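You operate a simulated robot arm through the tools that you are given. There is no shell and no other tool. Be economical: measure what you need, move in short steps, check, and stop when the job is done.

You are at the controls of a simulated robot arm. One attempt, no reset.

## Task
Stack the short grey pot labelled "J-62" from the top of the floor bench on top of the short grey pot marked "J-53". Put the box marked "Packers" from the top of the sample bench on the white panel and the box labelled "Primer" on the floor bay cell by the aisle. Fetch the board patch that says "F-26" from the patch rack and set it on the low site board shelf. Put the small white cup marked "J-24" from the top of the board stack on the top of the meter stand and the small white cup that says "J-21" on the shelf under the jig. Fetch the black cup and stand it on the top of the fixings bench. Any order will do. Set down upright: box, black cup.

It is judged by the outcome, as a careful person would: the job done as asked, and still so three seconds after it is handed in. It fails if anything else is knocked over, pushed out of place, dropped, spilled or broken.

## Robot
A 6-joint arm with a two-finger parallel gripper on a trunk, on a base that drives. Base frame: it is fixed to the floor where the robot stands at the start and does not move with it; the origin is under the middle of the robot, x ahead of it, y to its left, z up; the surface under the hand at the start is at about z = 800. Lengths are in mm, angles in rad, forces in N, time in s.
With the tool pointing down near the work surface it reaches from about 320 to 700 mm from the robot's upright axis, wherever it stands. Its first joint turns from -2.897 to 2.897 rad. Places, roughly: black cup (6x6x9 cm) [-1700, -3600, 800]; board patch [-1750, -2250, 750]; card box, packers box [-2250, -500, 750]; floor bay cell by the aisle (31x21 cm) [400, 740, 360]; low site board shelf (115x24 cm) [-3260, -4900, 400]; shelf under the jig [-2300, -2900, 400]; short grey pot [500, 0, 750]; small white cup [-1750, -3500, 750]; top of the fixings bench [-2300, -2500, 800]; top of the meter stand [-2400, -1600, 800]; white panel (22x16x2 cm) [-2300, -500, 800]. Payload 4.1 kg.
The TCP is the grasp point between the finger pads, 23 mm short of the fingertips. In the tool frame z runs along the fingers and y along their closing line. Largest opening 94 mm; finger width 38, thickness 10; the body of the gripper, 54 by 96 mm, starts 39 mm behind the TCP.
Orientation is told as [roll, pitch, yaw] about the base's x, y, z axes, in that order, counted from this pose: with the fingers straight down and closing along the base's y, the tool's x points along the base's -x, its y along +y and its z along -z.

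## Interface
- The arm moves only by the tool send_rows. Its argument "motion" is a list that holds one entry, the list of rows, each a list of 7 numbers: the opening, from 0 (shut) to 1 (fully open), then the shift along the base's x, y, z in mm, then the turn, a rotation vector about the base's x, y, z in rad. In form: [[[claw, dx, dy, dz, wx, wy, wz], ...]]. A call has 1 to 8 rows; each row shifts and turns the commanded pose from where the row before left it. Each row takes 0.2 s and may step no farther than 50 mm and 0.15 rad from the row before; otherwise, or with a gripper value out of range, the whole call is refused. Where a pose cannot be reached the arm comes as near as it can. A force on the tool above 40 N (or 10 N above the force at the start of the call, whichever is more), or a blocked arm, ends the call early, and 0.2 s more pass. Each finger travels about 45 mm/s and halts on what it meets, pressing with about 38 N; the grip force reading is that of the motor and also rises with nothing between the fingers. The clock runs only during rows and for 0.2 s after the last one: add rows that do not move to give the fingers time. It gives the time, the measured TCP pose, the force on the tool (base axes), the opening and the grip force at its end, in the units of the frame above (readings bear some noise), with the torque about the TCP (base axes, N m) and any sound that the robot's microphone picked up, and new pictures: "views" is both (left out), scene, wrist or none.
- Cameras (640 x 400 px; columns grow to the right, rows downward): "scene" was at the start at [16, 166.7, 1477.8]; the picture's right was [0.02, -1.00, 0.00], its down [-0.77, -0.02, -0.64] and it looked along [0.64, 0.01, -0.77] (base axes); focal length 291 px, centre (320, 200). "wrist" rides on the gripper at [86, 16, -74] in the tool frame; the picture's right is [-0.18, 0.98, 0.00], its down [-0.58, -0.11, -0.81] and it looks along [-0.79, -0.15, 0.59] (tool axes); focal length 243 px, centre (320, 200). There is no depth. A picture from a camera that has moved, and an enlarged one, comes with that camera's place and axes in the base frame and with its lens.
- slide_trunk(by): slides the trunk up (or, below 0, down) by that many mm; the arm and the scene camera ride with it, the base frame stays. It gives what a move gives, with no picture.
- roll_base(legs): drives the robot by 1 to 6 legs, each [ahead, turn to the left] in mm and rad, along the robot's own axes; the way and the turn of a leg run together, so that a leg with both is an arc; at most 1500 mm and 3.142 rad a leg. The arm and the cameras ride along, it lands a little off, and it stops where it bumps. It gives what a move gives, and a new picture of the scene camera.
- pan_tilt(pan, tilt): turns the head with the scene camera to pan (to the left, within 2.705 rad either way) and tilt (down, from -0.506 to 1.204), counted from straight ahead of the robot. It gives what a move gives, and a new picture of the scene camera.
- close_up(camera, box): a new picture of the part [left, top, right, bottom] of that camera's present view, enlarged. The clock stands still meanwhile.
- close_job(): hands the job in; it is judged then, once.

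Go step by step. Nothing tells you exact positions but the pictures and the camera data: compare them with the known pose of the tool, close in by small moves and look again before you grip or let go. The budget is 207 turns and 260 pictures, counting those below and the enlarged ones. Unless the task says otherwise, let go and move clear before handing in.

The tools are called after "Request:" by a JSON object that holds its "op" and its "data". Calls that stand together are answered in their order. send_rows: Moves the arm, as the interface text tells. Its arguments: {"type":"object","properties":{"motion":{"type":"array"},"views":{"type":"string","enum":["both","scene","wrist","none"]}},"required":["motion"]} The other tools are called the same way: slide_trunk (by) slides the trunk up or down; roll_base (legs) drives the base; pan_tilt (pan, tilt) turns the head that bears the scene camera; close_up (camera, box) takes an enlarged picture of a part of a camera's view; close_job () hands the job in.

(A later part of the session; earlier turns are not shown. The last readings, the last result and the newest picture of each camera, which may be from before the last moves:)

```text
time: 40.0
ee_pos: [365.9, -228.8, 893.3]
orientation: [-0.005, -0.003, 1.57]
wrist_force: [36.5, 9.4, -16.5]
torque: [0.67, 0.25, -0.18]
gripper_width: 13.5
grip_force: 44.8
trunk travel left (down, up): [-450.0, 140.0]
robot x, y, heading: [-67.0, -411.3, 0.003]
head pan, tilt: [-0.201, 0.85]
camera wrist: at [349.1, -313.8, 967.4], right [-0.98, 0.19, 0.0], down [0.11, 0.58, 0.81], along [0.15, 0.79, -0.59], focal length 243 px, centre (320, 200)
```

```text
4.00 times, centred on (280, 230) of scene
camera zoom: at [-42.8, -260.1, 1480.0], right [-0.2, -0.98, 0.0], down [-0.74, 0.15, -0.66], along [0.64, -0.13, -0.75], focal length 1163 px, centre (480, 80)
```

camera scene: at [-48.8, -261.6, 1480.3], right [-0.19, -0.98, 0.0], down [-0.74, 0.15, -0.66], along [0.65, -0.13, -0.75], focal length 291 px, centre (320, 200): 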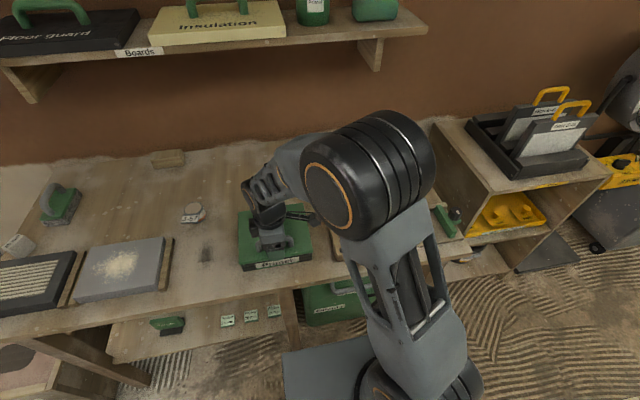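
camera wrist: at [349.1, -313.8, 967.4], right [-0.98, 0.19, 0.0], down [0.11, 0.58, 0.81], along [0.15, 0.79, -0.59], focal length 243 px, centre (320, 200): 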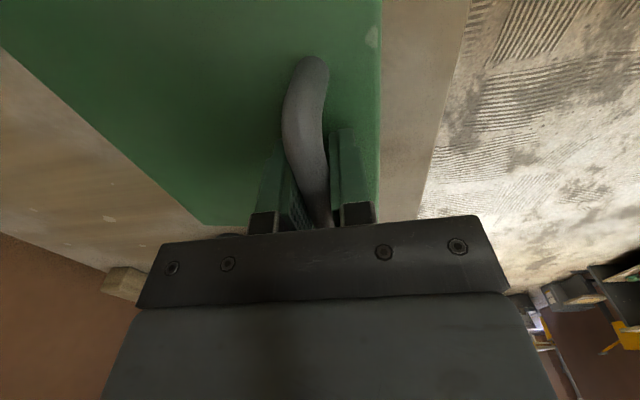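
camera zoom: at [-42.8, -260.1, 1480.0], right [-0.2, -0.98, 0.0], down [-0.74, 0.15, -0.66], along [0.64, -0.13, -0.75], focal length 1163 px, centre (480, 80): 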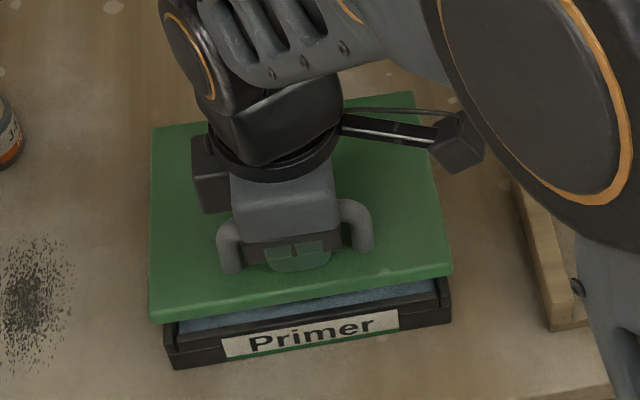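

Only the lid rises: this is a hinged chest fixed in its place, not a carriable box. The listed places put the "card box" at the sample bench, so the real Primer box is likely there. I lower the lid back and let go.

Request:
{"op": "send_rows", "data": {"motion": [[[0, 0, 0, -7, 0, 0, 0], [0, 0, 0, -7, 0, 0, 0], [0, 0, 0, -6, 0, 0, 0], [0, 0, 0, 0, 0, 0, 0]]], "views": "none"}}

Request:
{"op": "close_up", "data": {"camera": "scene", "box": [220, 180, 340, 280]}}

```text
time: 41.0
ee_pos: [360.1, -227.7, 875.4]
orientation: [0.0, -0.001, 1.573]
wrist_force: [-1.4, 5.4, 19.0]
torque: [-1.17, 0.01, -0.16]
gripper_width: 13.5
grip_force: 45.1
trunk travel left (down, up): [-450.0, 140.0]
robot x, y, heading: [-65.9, -405.3, 0.005]
head pan, tilt: [-0.201, 0.85]
```

```text
4.00 times, centred on (280, 230) of scene
camera zoom: at [-50.6, -261.2, 1480.7], right [-0.19, -0.98, 0.0], down [-0.74, 0.15, -0.66], along [0.65, -0.13, -0.75], focal length 1163 px, centre (480, 80)
```

zoom: 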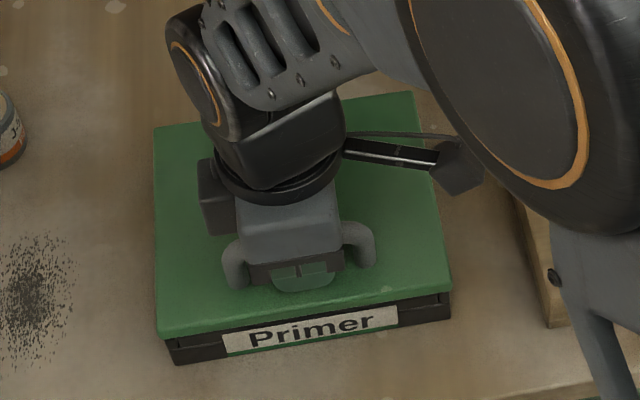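

The lid is shut again and the chest hasn't moved. I release and lift away.

Request:
{"op": "send_rows", "data": {"motion": [[[0.4, 0, 0, 1.5, 0, 0, 0], [0.6, 0, 0, 0, 0, 0, 0], [0.6, 0, 0, 0, 0, 0, 0], [0.6, 0, 0, 0, 0, 0, 0], [0.6, 0, 0, 40, 0, 0, 0], [0.6, 0, 0, 45, 0, 0, 0], [0.6, -40, 0, 20, 0, 0, 0], [0.6, 0, 0, 0, 0, 0, 0]]], "views": "scene"}}

Request:
{"op": "close_up", "data": {"camera": "scene", "box": [220, 180, 340, 280]}}

Request:
{"op": "pan_tilt", "data": {"pan": -2.5, "tilt": 0.4}}

Request:
{"op": "pan_tilt", "data": {"pan": 2.6, "tilt": 0.4}}

```text
time: 42.8
ee_pos: [322.9, -227.2, 980.4]
orientation: [0.0, 0.0, 1.571]
wrist_force: [0.1, 0.9, 0.6]
torque: [0.02, -0.02, 0.04]
gripper_width: 56.5
grip_force: 0.1
trunk travel left (down, up): [-450.0, 140.0]
robot x, y, heading: [-64.6, -411.8, 0.005]
head pan, tilt: [-0.201, 0.85]
camera scene: at [-49.3, -261.6, 1480.3], right [-0.19, -0.98, 0.0], down [-0.74, 0.15, -0.66], along [0.65, -0.13, -0.75], focal length 291 px, centre (320, 200)
```

scene: 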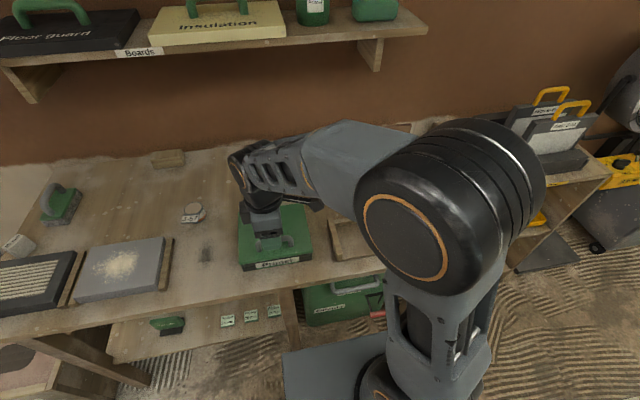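

```text
4.00 times, centred on (280, 230) of scene
camera zoom: at [-49.3, -261.6, 1480.3], right [-0.19, -0.98, 0.0], down [-0.74, 0.15, -0.66], along [0.65, -0.13, -0.75], focal length 1163 px, centre (480, 80)
```

zoom: 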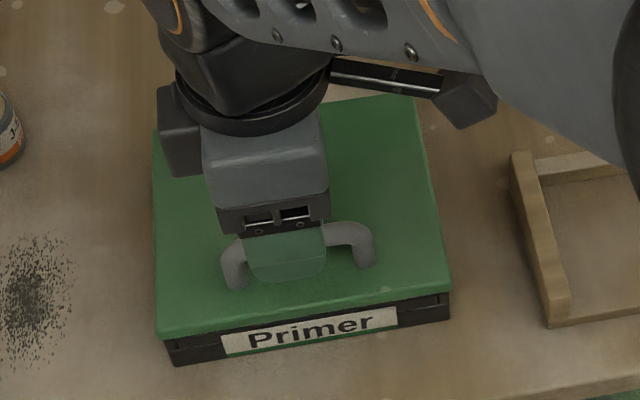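

```text
time: 44.9
ee_pos: [324.0, -226.9, 979.2]
orientation: [0.001, 0.001, 1.571]
wrist_force: [-0.5, 0.4, -0.2]
torque: [0.0, -0.03, 0.0]
gripper_width: 56.4
grip_force: 0.0
trunk travel left (down, up): [-450.0, 140.0]
robot x, y, heading: [-66.0, -411.8, 0.004]
head pan, tilt: [-2.499, 0.4]
camera scene: at [-199.4, -302.2, 1519.4], right [-0.6, 0.8, 0.0], down [0.31, 0.23, -0.92], along [-0.73, -0.56, -0.39], focal length 291 px, centre (320, 200)
```

scene: 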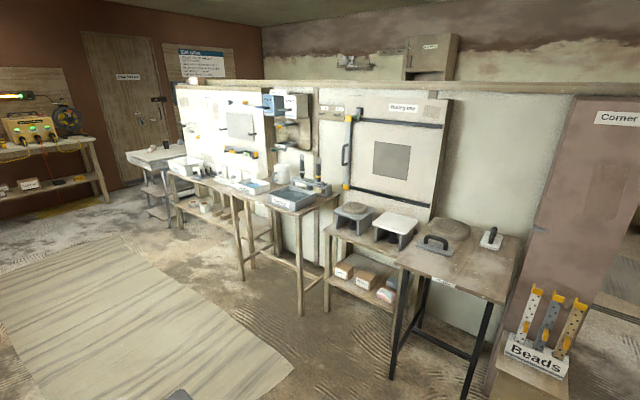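

```text
time: 48.9
ee_pos: [324.2, -227.6, 979.9]
orientation: [0.0, 0.0, 1.572]
wrist_force: [-1.1, 0.3, 0.3]
torque: [0.02, 0.0, -0.02]
gripper_width: 56.4
grip_force: 0.1
trunk travel left (down, up): [-450.0, 140.0]
robot x, y, heading: [-65.0, -410.8, 0.009]
head pan, tilt: [2.601, 0.4]
camera scene: at [-205.2, -199.0, 1519.4], right [0.51, 0.86, 0.0], down [0.33, -0.2, -0.92], along [-0.79, 0.47, -0.39], focal length 291 px, centre (320, 200)
```

scene: 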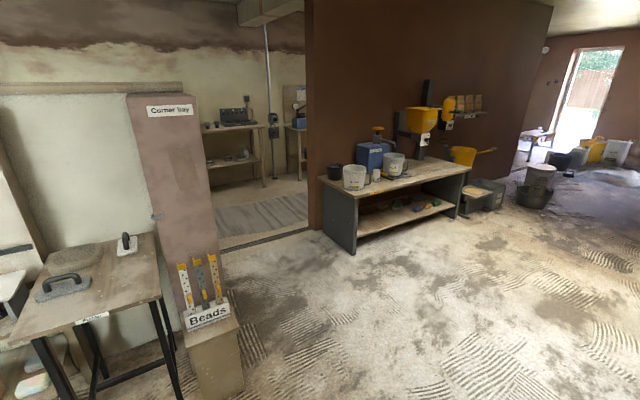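

The Primer chest is back as it was. The room has a partition; the -2300 places are behind it, while the patch rack and cups look to be on the near side. I back off and drive down the aisle toward the patch rack with the hand empty.

Request:
{"op": "pan_tilt", "data": {"pan": -0.6, "tilt": 0.4}}

Request:
{"op": "roll_base", "data": {"legs": [[-300, 0], [0, -1.81], [1000, 0], [800, 0]]}}

```text
time: 51.6
ee_pos: [324.2, -226.7, 980.0]
orientation: [0.002, -0.002, 1.572]
wrist_force: [-0.5, -0.9, -0.6]
torque: [-0.02, 0.02, 0.04]
gripper_width: 56.5
grip_force: 0.0
trunk travel left (down, up): [-450.0, 140.0]
robot x, y, heading: [-63.1, -408.2, 0.004]
head pan, tilt: [-0.6, 0.4]
camera scene: at [-48.8, -298.2, 1519.4], right [-0.56, -0.83, 0.0], down [-0.32, 0.22, -0.92], along [0.76, -0.52, -0.39], focal length 291 px, centre (320, 200)
```

scene: 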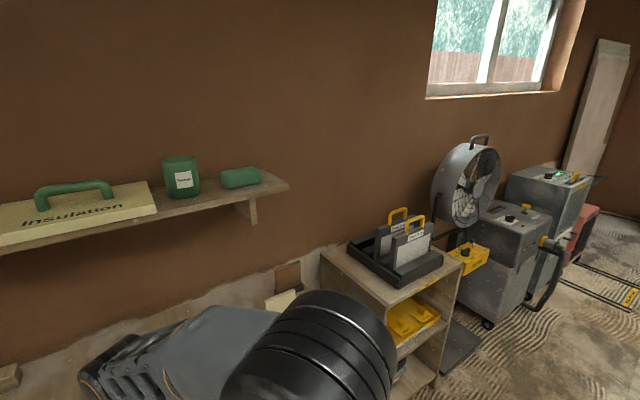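

```text
time: 66.9
ee_pos: [-650.2, -2624.1, 979.7]
orientation: [0.001, 0.0, -0.197]
wrist_force: [0.6, -0.7, 0.3]
torque: [-0.03, 0.0, -0.01]
gripper_width: 56.4
grip_force: 0.1
trunk travel left (down, up): [-450.0, 140.0]
robot x, y, heading: [-756.3, -2206.8, -1.767]
head pan, tilt: [-0.6, 0.4]
camera scene: at [-646.2, -2246.3, 1519.4], right [-0.7, 0.71, 0.0], down [0.28, 0.27, -0.92], along [-0.66, -0.65, -0.39], focal length 291 px, centre (320, 200)
```

scene: 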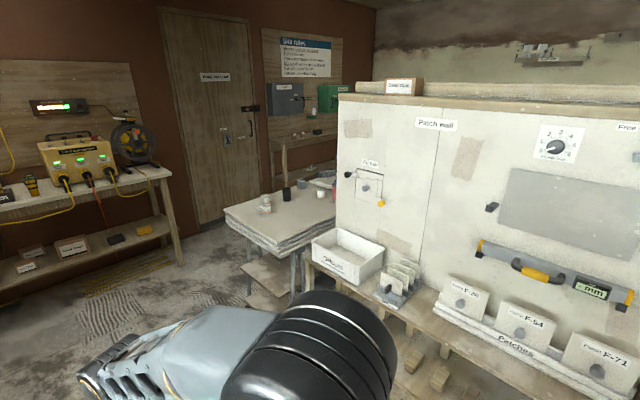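

I see the patch rack with several patches and the board stack with cups beyond. I zoom in to read.

Request:
{"op": "close_up", "data": {"camera": "scene", "box": [380, 250, 640, 400]}}

Request:
{"op": "close_up", "data": {"camera": "scene", "box": [220, 140, 420, 310]}}

Request:
{"op": "pan_tilt", "data": {"pan": -1.6, "tilt": 0.6}}

```text
2.46 times, centred on (510, 325) of scene
camera zoom: at [-646.2, -2246.3, 1519.4], right [-0.7, 0.71, 0.0], down [0.28, 0.27, -0.92], along [-0.66, -0.65, -0.39], focal length 716 px, centre (-148, -108)
```

zoom: 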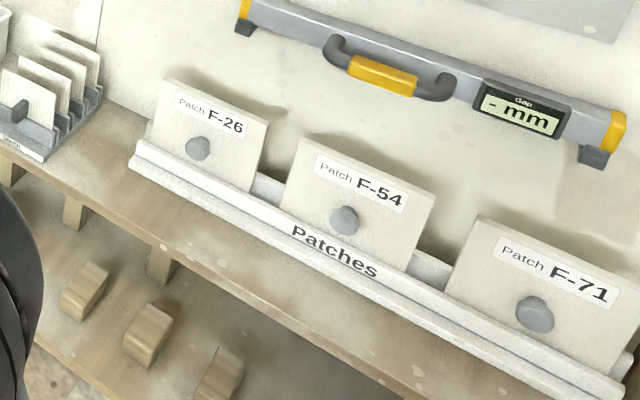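

```text
2.35 times, centred on (320, 225) of scene
camera zoom: at [-646.2, -2246.3, 1519.4], right [-0.7, 0.71, 0.0], down [0.28, 0.27, -0.92], along [-0.66, -0.65, -0.39], focal length 684 px, centre (320, 141)
```

zoom: 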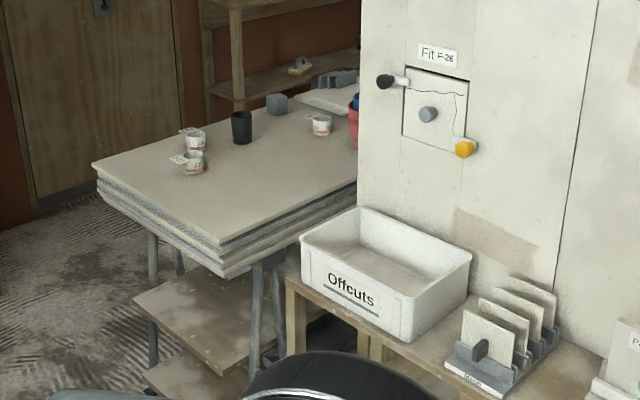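

```text
time: 68.2
ee_pos: [-649.4, -2623.3, 980.8]
orientation: [-0.001, -0.002, -0.196]
wrist_force: [-1.3, -0.1, 0.2]
torque: [0.0, -0.01, 0.02]
gripper_width: 56.7
grip_force: 0.0
trunk travel left (down, up): [-450.0, 140.0]
robot x, y, heading: [-757.1, -2210.7, -1.762]
head pan, tilt: [-1.6, 0.6]
camera scene: at [-666.4, -2161.8, 1501.2], right [0.22, 0.98, 0.0], down [0.55, -0.12, -0.83], along [-0.81, 0.18, -0.56], focal length 291 px, centre (320, 200)
```

scene: 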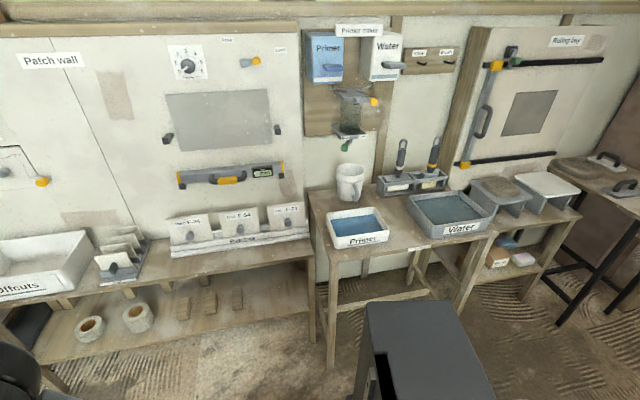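

F-26 is the leftmost patch in the rack, near [-1490, -2420]. I drive to stand in front of it, facing the wall.

Request:
{"op": "pan_tilt", "data": {"pan": -0.1, "tilt": 0.7}}

Request:
{"op": "roll_base", "data": {"legs": [[0, -0.335], [244, 0], [0, -1.044]]}}

```text
time: 69.8
ee_pos: [-650.6, -2624.1, 980.3]
orientation: [0.0, -0.003, -0.198]
wrist_force: [0.2, -0.2, 0.4]
torque: [-0.01, -0.04, -0.02]
gripper_width: 56.4
grip_force: 0.0
trunk travel left (down, up): [-450.0, 140.0]
robot x, y, heading: [-754.1, -2204.5, -1.761]
head pan, tilt: [-0.099, 0.7]
camera scene: at [-604.7, -2262.5, 1492.6], right [-0.96, 0.29, 0.0], down [0.19, 0.62, -0.77], along [-0.22, -0.73, -0.64], focal length 291 px, centre (320, 200)
```

scene: 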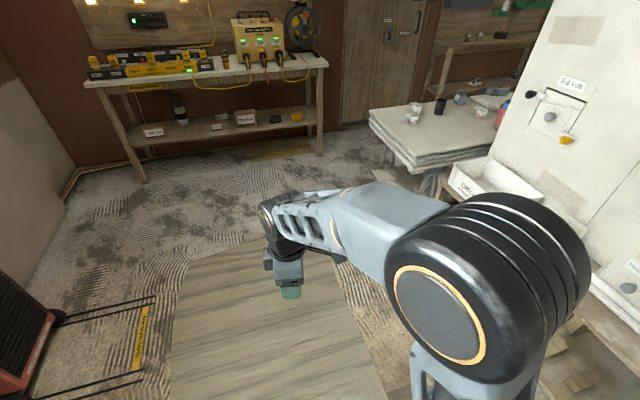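

```text
time: 75.2
ee_pos: [-1265.7, -2608.1, 980.1]
orientation: [0.0, 0.0, -1.559]
wrist_force: [0.0, -0.1, 0.4]
torque: [-0.05, -0.01, 0.01]
gripper_width: 56.3
grip_force: 0.0
trunk travel left (down, up): [-450.0, 140.0]
robot x, y, heading: [-880.2, -2423.5, -3.12]
head pan, tilt: [-0.099, 0.7]
camera scene: at [-901.8, -2578.9, 1492.6], right [0.08, 1.0, 0.0], down [0.64, -0.05, -0.76], along [-0.76, 0.06, -0.64], focal length 291 px, centre (320, 200)
```

scene: 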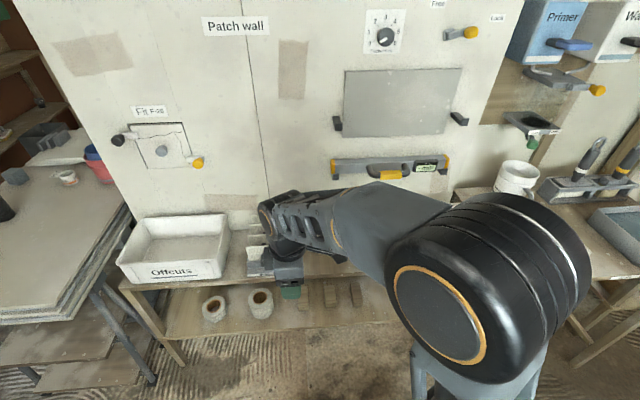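

The arm hides the patches; I swing the hand to the right side and look again.

Request:
{"op": "send_rows", "data": {"motion": [[[0.6, 0, 30, 30, 0, 0, 0], [0.6, 0, 45, 15, 0, 0, 0], [0.6, 0, 48, 0, 0, 0, 0], [0.6, 0, 48, 0, 0, 0, 0], [0.6, 0, 48, 0, 0, 0, 0], [0.6, 0, 48, 0, 0, 0, 0], [0.6, 0, 48, 0, 0, 0, 0], [0.6, 0, 48, 0, 0, 0, 0]]], "views": "both"}}

Request:
{"op": "close_up", "data": {"camera": "scene", "box": [220, 200, 380, 300]}}

```text
time: 77.0
ee_pos: [-1264.5, -2246.6, 1020.6]
orientation: [-0.001, 0.0, -1.559]
wrist_force: [0.1, -0.7, 0.6]
torque: [0.02, 0.0, 0.01]
gripper_width: 56.3
grip_force: 0.0
trunk travel left (down, up): [-450.0, 140.0]
robot x, y, heading: [-876.1, -2418.8, -3.121]
head pan, tilt: [-0.099, 0.7]
camera scene: at [-901.8, -2578.6, 1492.6], right [0.08, 1.0, 0.0], down [0.64, -0.05, -0.76], along [-0.76, 0.06, -0.64], focal length 291 px, centre (320, 200)
camera wrist: at [-1249.2, -2158.9, 1095.2], right [0.98, -0.17, 0.0], down [-0.1, -0.58, 0.81], along [-0.14, -0.79, -0.59], focal length 243 px, centre (320, 200)
```

scene: 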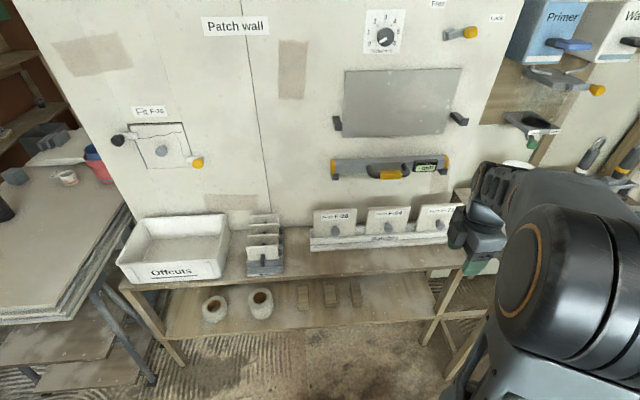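
wrist: 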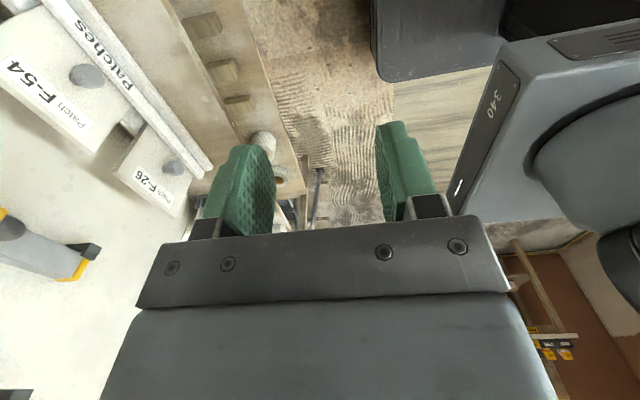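

```text
4.00 times, centred on (300, 250) of scene
camera zoom: at [-901.8, -2578.6, 1492.6], right [0.08, 1.0, 0.0], down [0.64, -0.05, -0.76], along [-0.76, 0.06, -0.64], focal length 1163 px, centre (400, 0)
```

zoom: 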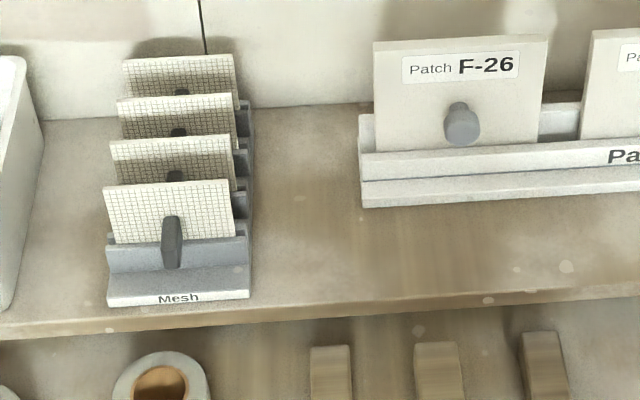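

F-26's knob triangulates to about [-1615, -2468, 742], its top edge around z 820, bench edge at x ≈ -1470. I move 150 mm closer and bring the open hand over its top edge.

Request:
{"op": "roll_base", "data": {"legs": [[0, -0.02], [150, 0]]}}

Request:
{"op": "send_rows", "data": {"motion": [[[0.6, -25, -40, 0, 0, 0, 0], [0.6, -25, -40, 0, 0, 0, 0], [0.6, -30, -35, 0, 0, 0, 0], [0.6, -35, 0, 0, 0, 0, 0], [0.6, -35, 0, 0, 0, 0, 0], [0.6, 0, 0, 0, 0, 0, 0]]], "views": "both"}}

```text
time: 78.8
ee_pos: [-1413.8, -2239.7, 1020.8]
orientation: [0.0, 0.002, -1.578]
wrist_force: [0.2, -0.4, 0.4]
torque: [0.01, 0.04, 0.03]
gripper_width: 56.5
grip_force: 0.0
trunk travel left (down, up): [-450.0, 140.0]
robot x, y, heading: [-1029.3, -2418.6, 3.139]
head pan, tilt: [-0.099, 0.7]
camera scene: at [-1056.7, -2578.1, 1492.6], right [0.1, 0.99, 0.0], down [0.64, -0.07, -0.76], along [-0.76, 0.08, -0.64], focal length 291 px, centre (320, 200)
```

scene: 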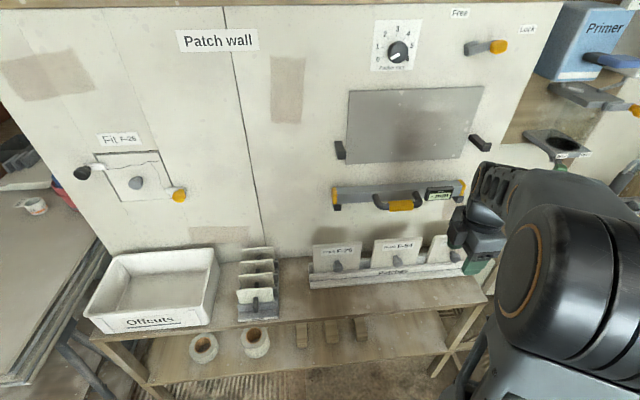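

```text
time: 80.2
ee_pos: [-1566.1, -2353.7, 1018.7]
orientation: [0.001, 0.001, -1.577]
wrist_force: [0.6, -0.2, 0.3]
torque: [0.02, -0.02, 0.02]
gripper_width: 56.6
grip_force: 0.1
trunk travel left (down, up): [-450.0, 140.0]
robot x, y, heading: [-1030.0, -2419.1, 3.141]
head pan, tilt: [-0.099, 0.7]
camera scene: at [-1056.8, -2578.2, 1492.6], right [0.1, 0.99, 0.0], down [0.64, -0.07, -0.76], along [-0.76, 0.08, -0.64], focal length 291 px, centre (320, 200)
camera wrist: at [-1548.8, -2267.4, 1093.4], right [0.98, -0.19, 0.0], down [-0.11, -0.58, 0.81], along [-0.15, -0.79, -0.59], focal length 243 px, centre (320, 200)
```

scene: 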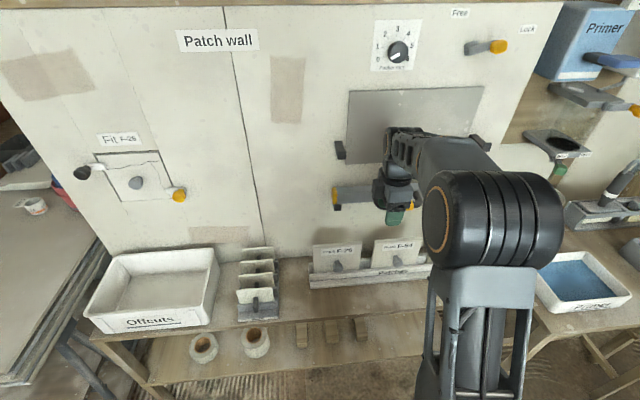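
wrist: 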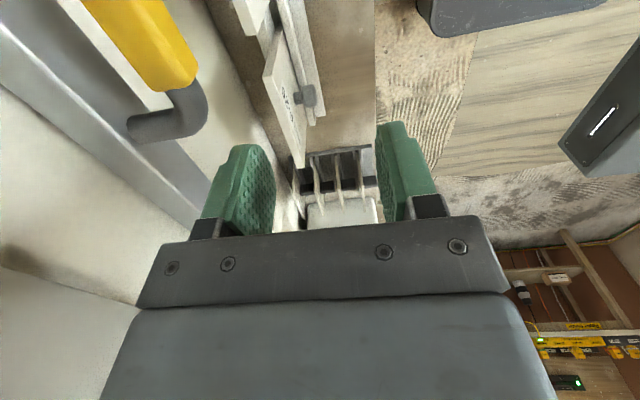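

I see the patch edge-on between the fingers ahead. I zoom the wrist view to gauge its lean and the wall bar's clearance.

Request:
{"op": "close_up", "data": {"camera": "wrist", "box": [200, 0, 400, 240]}}

Request:
{"op": "close_up", "data": {"camera": "scene", "box": [300, 170, 480, 300]}}

```text
1.67 times, centred on (300, 120) of wrist
camera zoom: at [-1548.8, -2267.4, 1093.4], right [0.98, -0.19, 0.0], down [-0.11, -0.58, 0.81], along [-0.15, -0.79, -0.59], focal length 404 px, centre (353, 333)
```

zoom: 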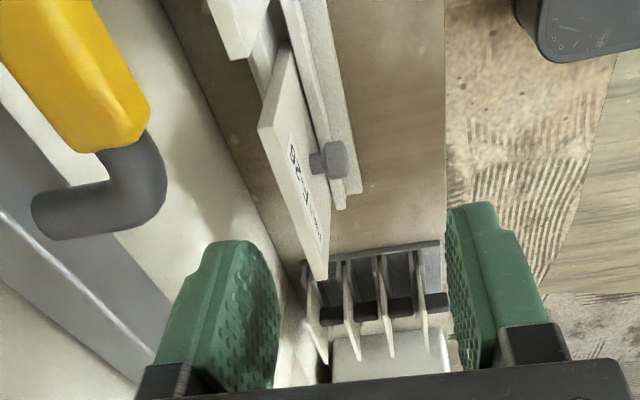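

```text
3.08 times, centred on (390, 235) of scene
camera zoom: at [-1056.8, -2578.2, 1492.6], right [0.1, 0.99, 0.0], down [0.64, -0.07, -0.76], along [-0.76, 0.08, -0.64], focal length 894 px, centre (105, 92)
```

zoom: 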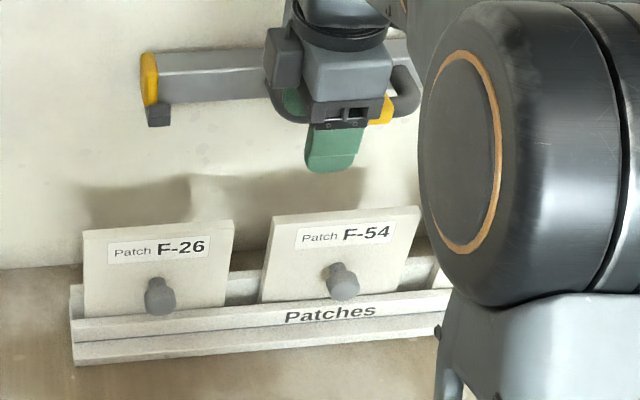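

Patch top edge: x ≈ -1639, z ≈ 818, y from -2542 to -2392. I move above its middle and lower to just above it.

Request:
{"op": "send_rows", "data": {"motion": [[[0.6, 0, -45, 0, 0, 0, 0], [0.6, -20, -45, 0, 0, 0, 0], [0.6, -30, -22, 0, 0, 0, 0], [0.6, -21, 0, -20, 0, 0, 0], [0.6, 0, 0, -45, 0, 0, 0], [0.6, 0, 0, -45, 0, 0, 0], [0.6, 0, 0, -35, 0, 0, 0], [0.6, 0, 0, 0, 0, 0, 0]]], "views": "both"}}

Request:
{"op": "close_up", "data": {"camera": "wrist", "box": [200, 60, 440, 240]}}

```text
time: 81.0
ee_pos: [-1610.6, -2461.5, 1020.7]
orientation: [0.009, 0.001, -1.58]
wrist_force: [18.3, 3.3, 5.8]
torque: [-0.18, 2.01, 0.09]
gripper_width: 56.6
grip_force: 0.1
trunk travel left (down, up): [-450.0, 140.0]
robot x, y, heading: [-1031.9, -2418.8, 3.139]
head pan, tilt: [-0.099, 0.7]
stopped in row 4: the force on the tool passed its limit at 88 N (the readings are from after the stop); the commanded pose is now the measured one
camera scene: at [-1052.6, -2577.9, 1492.8], right [0.1, 0.99, 0.0], down [0.64, -0.07, -0.77], along [-0.76, 0.08, -0.64], focal length 291 px, centre (320, 200)
camera wrist: at [-1594.1, -2375.4, 1094.6], right [0.98, -0.19, 0.01], down [-0.12, -0.58, 0.8], along [-0.15, -0.79, -0.59], focal length 243 px, centre (320, 200)
```

scene: 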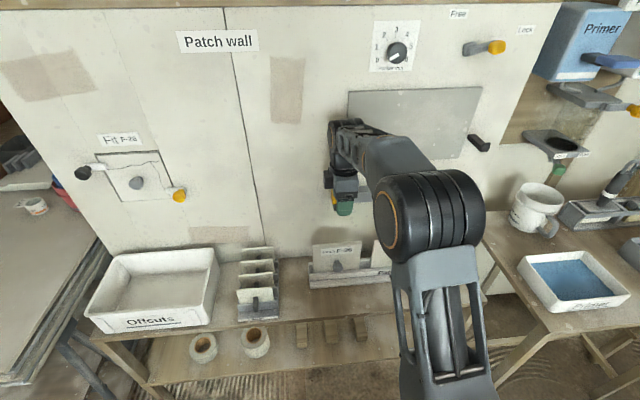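
wrist: 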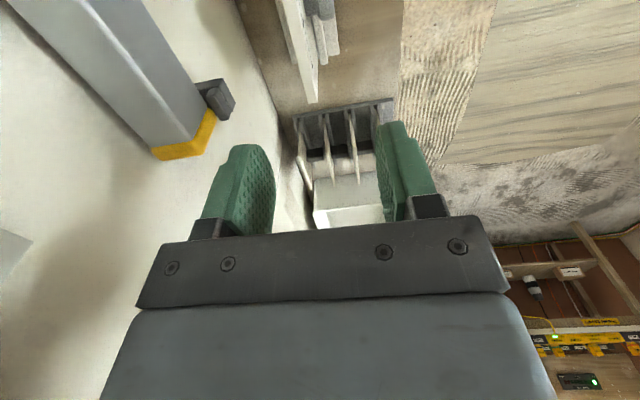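

```text
2.22 times, centred on (320, 150) of wrist
camera zoom: at [-1594.1, -2375.4, 1094.6], right [0.98, -0.19, 0.01], down [-0.12, -0.58, 0.8], along [-0.15, -0.79, -0.59], focal length 539 px, centre (320, 311)
```

zoom: 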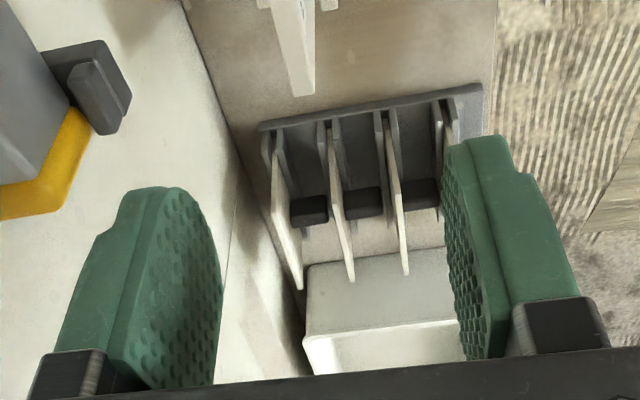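

The wrist's outer joint met the wall board: the top edge cannot be pinched from straight above. The knob is better, with the hand level and closing sideways. I back off and turn the wrist to see whether that posture can be had.

Request:
{"op": "send_rows", "data": {"motion": [[[0.6, 20, 0, 0, 0, 0, 0], [0.6, 40, 0, 0, 0, 0, 0], [0.6, 45, 0, 0, 0, 0, 0], [0.6, 45, 0, 0, 0, 0, 0.1], [0.6, 0, 0, 0, 0, 0, 0.14], [0.6, 0, 0, 0, 0, 0, 0.14], [0.6, 0, 0, 0, 0, 0, 0.14], [0.6, 0, 0, 0, 0, 0, 0.14]]], "views": "scene"}}

Request:
{"op": "send_rows", "data": {"motion": [[[0.6, 0, 0, 0, 0, 0, 0.14], [0.6, 0, 0, 0, 0, 0, 0.14], [0.6, 0, 0, 0, 0, 0, 0.14], [0.6, 0, 0, 0, 0, 0, 0.14], [0.6, 0, 0, 0, 0, 0, 0.14], [0.6, 0, 0, 0, 0, 0, 0.14], [0.6, 0, 0, 0, 0, 0, 0.08], [0.6, 0, 0, 0, 0, 0, 0]]], "views": "none"}}

```text
time: 82.8
ee_pos: [-1464.6, -2461.3, 1017.1]
orientation: [0.011, 0.002, -0.918]
wrist_force: [0.6, 0.6, 0.4]
torque: [0.02, -0.02, 0.0]
gripper_width: 56.4
grip_force: 0.1
trunk travel left (down, up): [-450.0, 140.0]
robot x, y, heading: [-1034.7, -2418.1, 3.139]
head pan, tilt: [-0.099, 0.7]
camera scene: at [-1056.6, -2578.1, 1492.6], right [0.1, 0.99, 0.0], down [0.64, -0.07, -0.76], along [-0.76, 0.08, -0.64], focal length 291 px, centre (320, 200)
```

scene: 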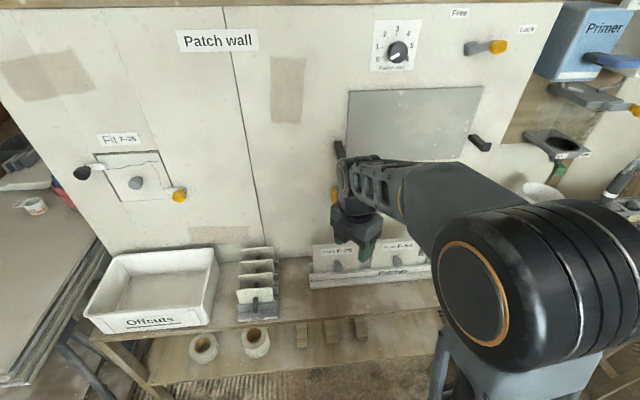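

```text
time: 84.6
ee_pos: [-1462.9, -2462.8, 1018.7]
orientation: [0.013, 0.002, 0.001]
wrist_force: [0.3, 0.3, 0.3]
torque: [-0.03, 0.0, 0.0]
gripper_width: 56.4
grip_force: 0.0
trunk travel left (down, up): [-450.0, 140.0]
robot x, y, heading: [-1033.8, -2418.7, 3.138]
head pan, tilt: [-0.099, 0.7]
```

The wrist turned fully. Now I pitch the hand level toward the wall, camera on top.

Request:
{"op": "send_rows", "data": {"motion": [[[0.6, 0, 0, 0, 0, 0.14, 0], [0.6, 0, 0, 0, 0, 0.14, 0], [0.6, 0, 0, 0, 0, 0.14, 0], [0.6, 0, 0, 0, 0, 0.14, 0], [0.6, 0, 0, 0, 0, 0.14, 0], [0.6, 0, 0, 0, 0, 0.14, 0], [0.6, 0, 0, 0, 0, 0.14, 0], [0.6, 0, 0, 0, 0, 0.14, 0]]], "views": "none"}}

Request:
{"op": "send_rows", "data": {"motion": [[[0.6, 0, 0, 0, 0, 0.14, 0], [0.6, 0, 0, 0, 0, 0.13, 0], [0.6, 0, 0, 0, -0.013, 0, 0], [0.6, 0, 0, 0, 0, 0, 0]]], "views": "both"}}

```text
time: 86.4
ee_pos: [-1468.5, -2455.2, 1018.0]
orientation: [0.069, 0.949, 0.004]
wrist_force: [-0.1, -0.4, 0.2]
torque: [0.01, 0.01, 0.02]
gripper_width: 56.5
grip_force: 0.0
out of reach, approached as far as the arm can: row 7, 8
trunk travel left (down, up): [-450.0, 140.0]
robot x, y, heading: [-1033.1, -2416.8, 3.141]
head pan, tilt: [-0.099, 0.7]
```

```text
time: 87.4
ee_pos: [-1499.5, -2460.3, 1027.1]
orientation: [0.034, 1.221, -0.028]
wrist_force: [0.3, -0.5, 0.3]
torque: [0.01, 0.01, -0.02]
gripper_width: 56.2
grip_force: 0.1
out of reach, approached as far as the arm can: row 1, 2
trunk travel left (down, up): [-450.0, 140.0]
robot x, y, heading: [-1032.7, -2419.0, 3.14]
head pan, tilt: [-0.099, 0.7]
camera scene: at [-1056.4, -2578.1, 1492.6], right [0.1, 0.99, 0.0], down [0.64, -0.07, -0.77], along [-0.76, 0.08, -0.64], focal length 291 px, centre (320, 200)
camera wrist: at [-1457.6, -2448.3, 1134.7], right [0.12, 0.98, -0.16], down [0.95, -0.16, -0.27], along [-0.29, -0.12, -0.95], focal length 243 px, centre (320, 200)
```

scene: 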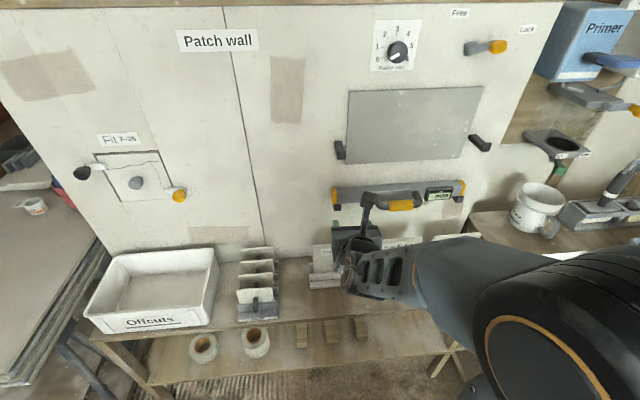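
wrist: 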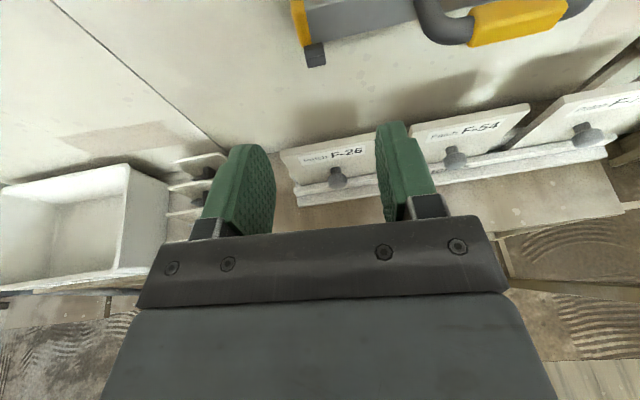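

The hand is nearly level with a fine view of F-26's knob. I lower the trunk by 220 so the hand drops toward the knob's height, then reach out a little.

Request:
{"op": "slide_trunk", "data": {"by": -220}}

Request:
{"op": "send_rows", "data": {"motion": [[[0.6, -30, 0, 0, 0, 0, 0], [0.6, -20, 0, 0, 0, 0, 0], [0.6, 0, 0, 0, 0, 0, 0]]], "views": "both"}}

```text
time: 89.8
ee_pos: [-1497.9, -2461.3, 808.1]
orientation: [0.034, 1.218, -0.026]
wrist_force: [-0.4, 0.4, -0.4]
torque: [-0.02, -0.01, 0.02]
gripper_width: 56.3
grip_force: 0.1
trunk travel left (down, up): [-230.0, 360.0]
robot x, y, heading: [-1030.4, -2419.4, 3.138]
head pan, tilt: [-0.099, 0.7]
```

```text
time: 90.6
ee_pos: [-1548.7, -2460.8, 809.0]
orientation: [0.036, 1.218, -0.028]
wrist_force: [-1.0, 0.1, 1.4]
torque: [-0.01, 0.03, 0.0]
gripper_width: 56.3
grip_force: 0.0
trunk travel left (down, up): [-230.0, 360.0]
robot x, y, heading: [-1030.1, -2415.8, 3.136]
head pan, tilt: [-0.099, 0.7]
camera scene: at [-1056.6, -2578.1, 1272.6], right [0.1, 0.99, 0.0], down [0.64, -0.07, -0.76], along [-0.76, 0.08, -0.64], focal length 291 px, centre (320, 200)
camera wrist: at [-1507.6, -2448.3, 915.8], right [0.12, 0.98, -0.16], down [0.95, -0.16, -0.27], along [-0.29, -0.12, -0.95], focal length 243 px, centre (320, 200)
```

scene: 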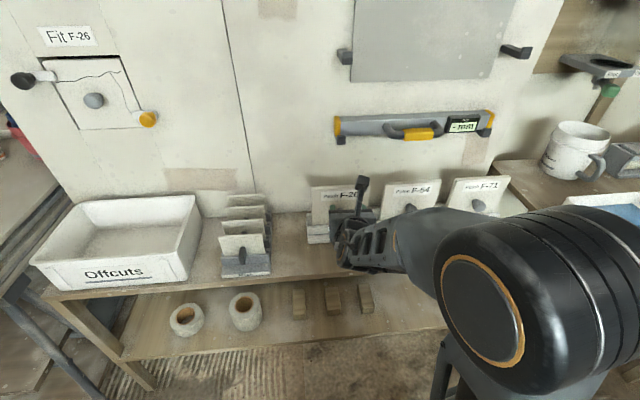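
wrist: 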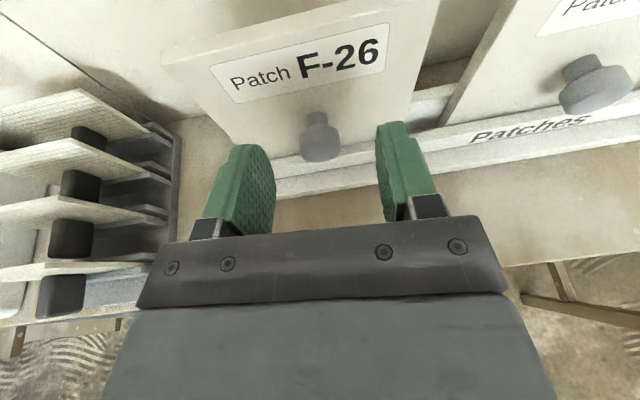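

The knob is at about [-1612, -2464, 743]. I bring the fingers down around it, slightly above centre to clear the rail.

Request:
{"op": "send_rows", "data": {"motion": [[[0.6, 0, -1, -20, 0, 0.06, 0], [0.6, 0, -1, -20, 0, 0.06, 0], [0.6, 0, -1, -17, 0, 0, 0], [0.6, -20, 0, 0, 0, 0, 0], [0.6, 0, 0, 0, 0, 0, 0]]], "views": "wrist"}}

```text
time: 91.8
ee_pos: [-1568.9, -2463.3, 751.7]
orientation: [0.021, 1.339, -0.038]
wrist_force: [0.7, -0.3, -0.6]
torque: [-0.01, -0.02, 0.0]
gripper_width: 56.5
grip_force: 0.1
trunk travel left (down, up): [-230.0, 360.0]
robot x, y, heading: [-1031.1, -2416.3, 3.137]
head pan, tilt: [-0.099, 0.7]
camera wrist: at [-1515.3, -2450.8, 853.0], right [0.1, 0.98, -0.17], down [0.91, -0.16, -0.38], along [-0.4, -0.12, -0.91], focal length 243 px, centre (320, 200)
```

wrist: 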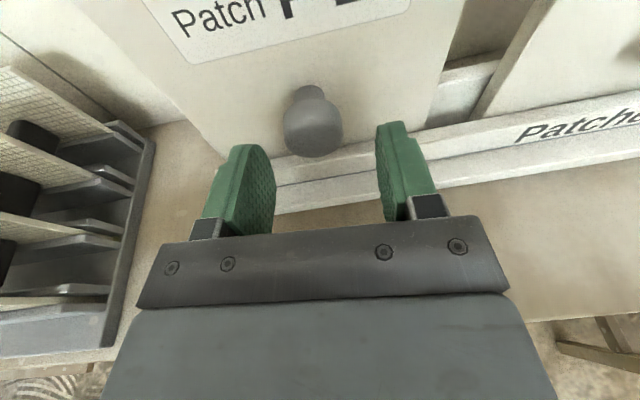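

Request:
{"op": "send_rows", "data": {"motion": [[[0.6, -18, -1.5, -1, 0, 0, 0], [0.6, -15, 0, -1, 0, 0, 0], [0.6, 0, 0, 0, 0, 0, 0]]], "views": "wrist"}}

```text
time: 92.6
ee_pos: [-1602.2, -2465.0, 748.5]
orientation: [0.022, 1.339, -0.037]
wrist_force: [1.1, -0.1, 0.1]
torque: [0.0, 0.01, 0.03]
gripper_width: 56.4
grip_force: 0.3
trunk travel left (down, up): [-230.0, 360.0]
robot x, y, heading: [-1029.4, -2418.5, 3.143]
head pan, tilt: [-0.099, 0.7]
camera wrist: at [-1548.9, -2452.1, 849.3], right [0.1, 0.98, -0.17], down [0.91, -0.16, -0.38], along [-0.4, -0.12, -0.91], focal length 243 px, centre (320, 200)
```

wrist: 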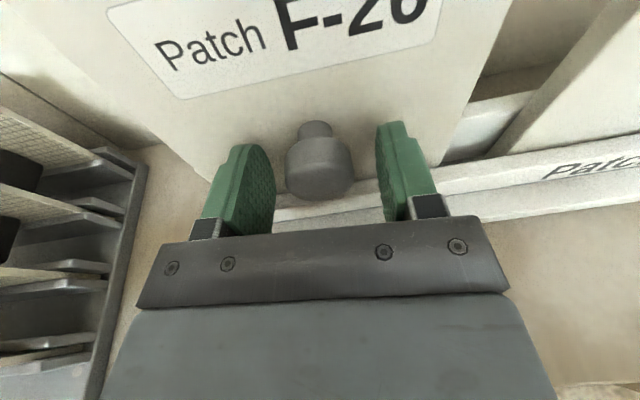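

The knob sits between the pads. I close.

Request:
{"op": "send_rows", "data": {"motion": [[[0, 0, 0, 0, 0, 0, 0], [0, 0, 0, 0, 0, 0, 0], [0, 0, 0, 0, 0, 0, 0], [0, 0, 0, 0, 0, 0, 0], [0, 0, 0, 0, 0, 0, 0]]], "views": "wrist"}}

```text
time: 93.8
ee_pos: [-1602.0, -2464.8, 747.7]
orientation: [0.023, 1.339, -0.039]
wrist_force: [1.2, -0.2, 0.6]
torque: [-0.01, 0.09, 0.65]
gripper_width: 31.9
grip_force: 37.4
trunk travel left (down, up): [-230.0, 360.0]
robot x, y, heading: [-1027.6, -2425.5, 3.139]
head pan, tilt: [-0.099, 0.7]
camera wrist: at [-1548.8, -2452.1, 849.3], right [0.1, 0.98, -0.17], down [0.91, -0.16, -0.38], along [-0.4, -0.12, -0.91], focal length 243 px, centre (320, 200)
```

wrist: 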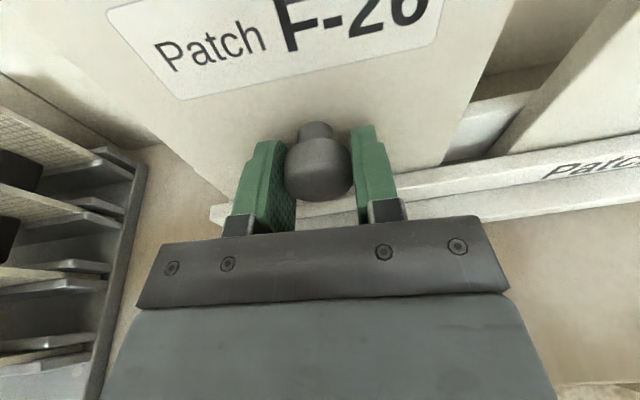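

The knob is held at 32 mm. I lift slowly out of the groove along the patch's lean.

Request:
{"op": "send_rows", "data": {"motion": [[[0, -1, 0, 10, 0, 0, 0], [0, -1, 0, 12, 0, 0, 0], [0, -1, 0, 14, 0, 0, 0], [0, 0, 0, 14, 0, 0, 0], [0, 0, 0, 5, 0, 0, 0], [0, 0, 0, 0, 0, 0, 0]]], "views": "wrist"}}

Request:
{"op": "close_up", "data": {"camera": "scene", "box": [260, 140, 460, 280]}}

```text
time: 95.2
ee_pos: [-1605.3, -2465.9, 803.6]
orientation: [0.018, 1.339, -0.041]
wrist_force: [-0.2, 0.3, -1.1]
torque: [0.01, -0.06, -0.02]
gripper_width: 31.7
grip_force: 38.3
trunk travel left (down, up): [-230.0, 360.0]
robot x, y, heading: [-1028.9, -2418.0, 3.143]
head pan, tilt: [-0.099, 0.7]
camera wrist: at [-1551.5, -2452.5, 905.6], right [0.1, 0.98, -0.17], down [0.91, -0.16, -0.38], along [-0.4, -0.12, -0.91], focal length 243 px, centre (320, 200)
```

wrist: 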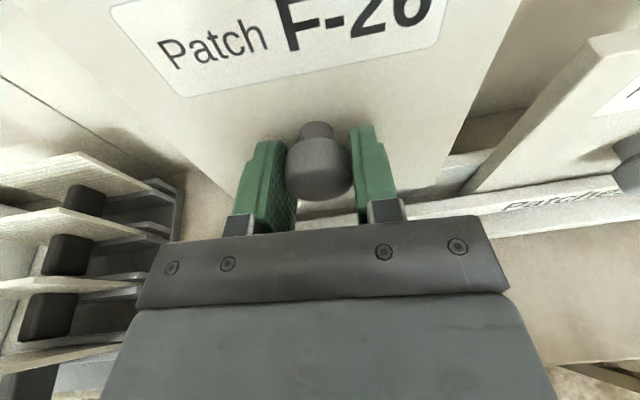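

```text
2.86 times, centred on (360, 210) of scene
camera zoom: at [-1056.8, -2578.1, 1272.6], right [0.1, 0.99, 0.0], down [0.64, -0.07, -0.76], along [-0.76, 0.08, -0.64], focal length 830 px, centre (206, 171)
```

zoom: 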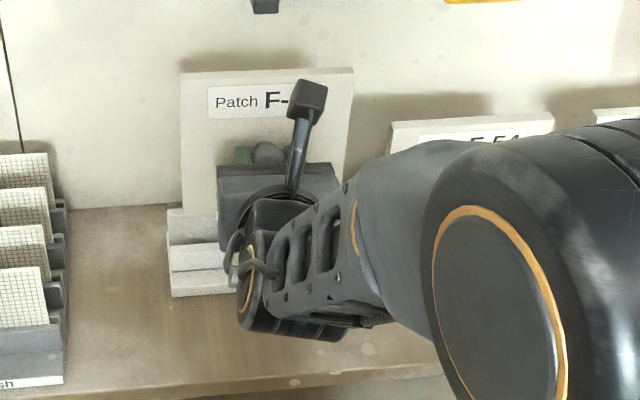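

The patch is clear of the rack. I lift a bit more, back the robot off and raise the trunk.

Request:
{"op": "send_rows", "data": {"motion": [[[0, 3, 0, 15, 0, 0, 0], [0, 30, 0, 5, 0, 0, 0], [0, 0, 0, 0, 0, 0, 0]]], "views": "none"}}

Request:
{"op": "roll_base", "data": {"legs": [[-400, 0]]}}

Request:
{"op": "slide_trunk", "data": {"by": 220}}

Request:
{"op": "pan_tilt", "data": {"pan": 1.0, "tilt": 0.4}}

```text
time: 96.0
ee_pos: [-1570.9, -2465.0, 822.8]
orientation: [0.02, 1.339, -0.039]
wrist_force: [-0.8, -0.7, -1.4]
torque: [0.0, -0.06, -0.01]
gripper_width: 31.2
grip_force: 37.4
trunk travel left (down, up): [-230.0, 360.0]
robot x, y, heading: [-1030.4, -2420.9, 3.135]
head pan, tilt: [-0.099, 0.7]
```

```text
time: 98.5
ee_pos: [-1172.9, -2471.3, 823.4]
orientation: [0.022, 1.339, -0.026]
wrist_force: [-0.4, 0.0, -2.2]
torque: [-0.04, -0.06, 0.0]
gripper_width: 31.5
grip_force: 37.9
trunk travel left (down, up): [-230.0, 360.0]
robot x, y, heading: [-635.8, -2417.7, -3.132]
head pan, tilt: [-0.099, 0.7]
camera scene: at [-656.2, -2576.7, 1272.6], right [0.09, 1.0, 0.0], down [0.64, -0.06, -0.76], along [-0.76, 0.07, -0.64], focal length 291 px, centre (320, 200)
```

scene: 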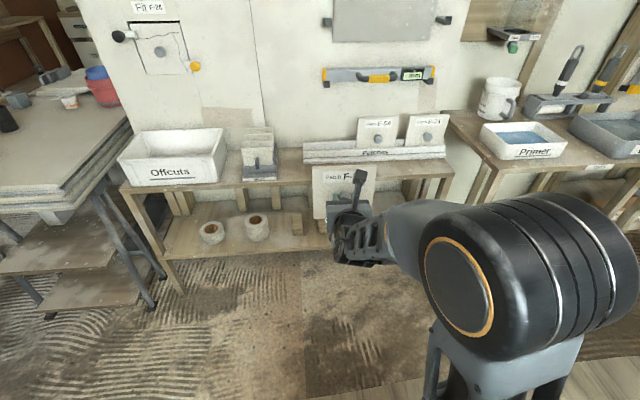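

```text
time: 100.8
ee_pos: [-1174.1, -2470.2, 1042.4]
orientation: [0.021, 1.34, -0.028]
wrist_force: [0.5, 0.5, -1.7]
torque: [0.01, -0.08, 0.02]
gripper_width: 31.4
grip_force: 37.7
trunk travel left (down, up): [-450.0, 140.0]
robot x, y, heading: [-635.3, -2415.2, -3.129]
head pan, tilt: [-0.099, 0.7]
```

```text
time: 102.1
ee_pos: [-1172.9, -2471.0, 1042.4]
orientation: [0.021, 1.34, -0.027]
wrist_force: [0.7, -0.9, -2.4]
torque: [-0.02, -0.08, 0.01]
gripper_width: 31.1
grip_force: 37.4
trunk travel left (down, up): [-450.0, 140.0]
robot x, y, heading: [-634.2, -2416.6, -3.133]
head pan, tilt: [1.0, 0.4]
camera scene: at [-620.7, -2662.6, 1519.4], right [-0.85, 0.53, 0.0], down [0.21, 0.33, -0.92], along [-0.49, -0.78, -0.39], focal length 291 px, centre (320, 200)
```

scene: 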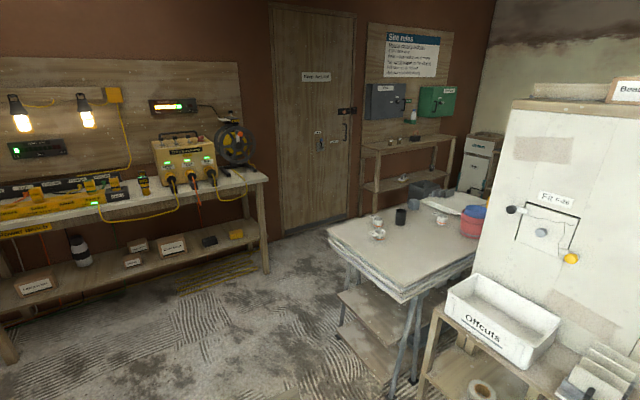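

The low site board shelf is visible at the end wall under the "Site rules" board, reachable round the end of the board stack. I drive there with the patch held, in two stages.

Request:
{"op": "pan_tilt", "data": {"pan": 0.1, "tilt": 0.5}}

Request:
{"op": "roll_base", "data": {"legs": [[0, 1.385], [1000, 0], [506, 0], [0, -0.93]]}}

```text
time: 103.3
ee_pos: [-1173.7, -2470.9, 1042.8]
orientation: [0.021, 1.338, -0.026]
wrist_force: [-0.9, -0.2, -2.3]
torque: [-0.01, -0.07, 0.02]
gripper_width: 31.4
grip_force: 37.5
trunk travel left (down, up): [-450.0, 140.0]
robot x, y, heading: [-631.0, -2422.5, -3.125]
head pan, tilt: [0.099, 0.499]
camera scene: at [-662.0, -2594.3, 1510.3], right [-0.11, 0.99, 0.0], down [0.48, 0.05, -0.88], along [-0.87, -0.1, -0.48], focal length 291 px, centre (320, 200)
```

scene: 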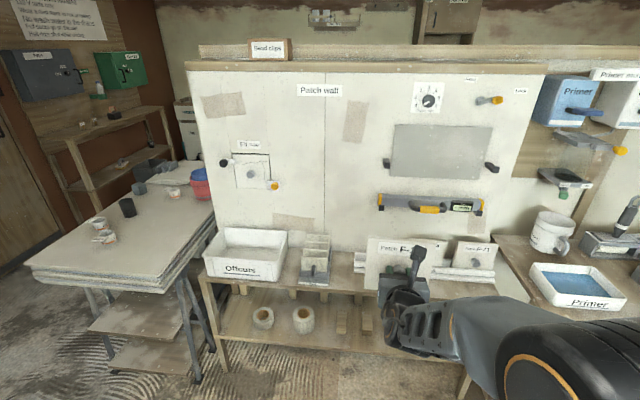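

```text
time: 116.7
ee_pos: [-1459.8, -4139.6, 1043.2]
orientation: [0.02, 1.338, 0.381]
wrist_force: [0.4, 0.2, -3.1]
torque: [0.02, -0.08, 0.02]
gripper_width: 31.5
grip_force: 38.0
trunk travel left (down, up): [-450.0, 140.0]
robot x, y, heading: [-984.3, -3875.6, -2.719]
head pan, tilt: [0.099, 0.499]
camera scene: at [-941.1, -4051.0, 1510.3], right [-0.5, 0.87, 0.0], down [0.42, 0.24, -0.88], along [-0.76, -0.43, -0.48], focal length 291 px, centre (320, 200)
```

scene: 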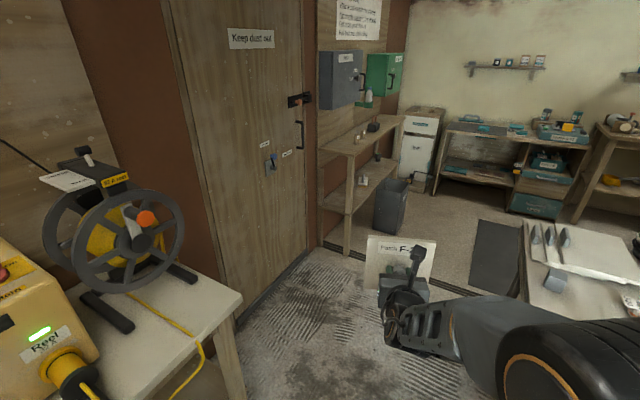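

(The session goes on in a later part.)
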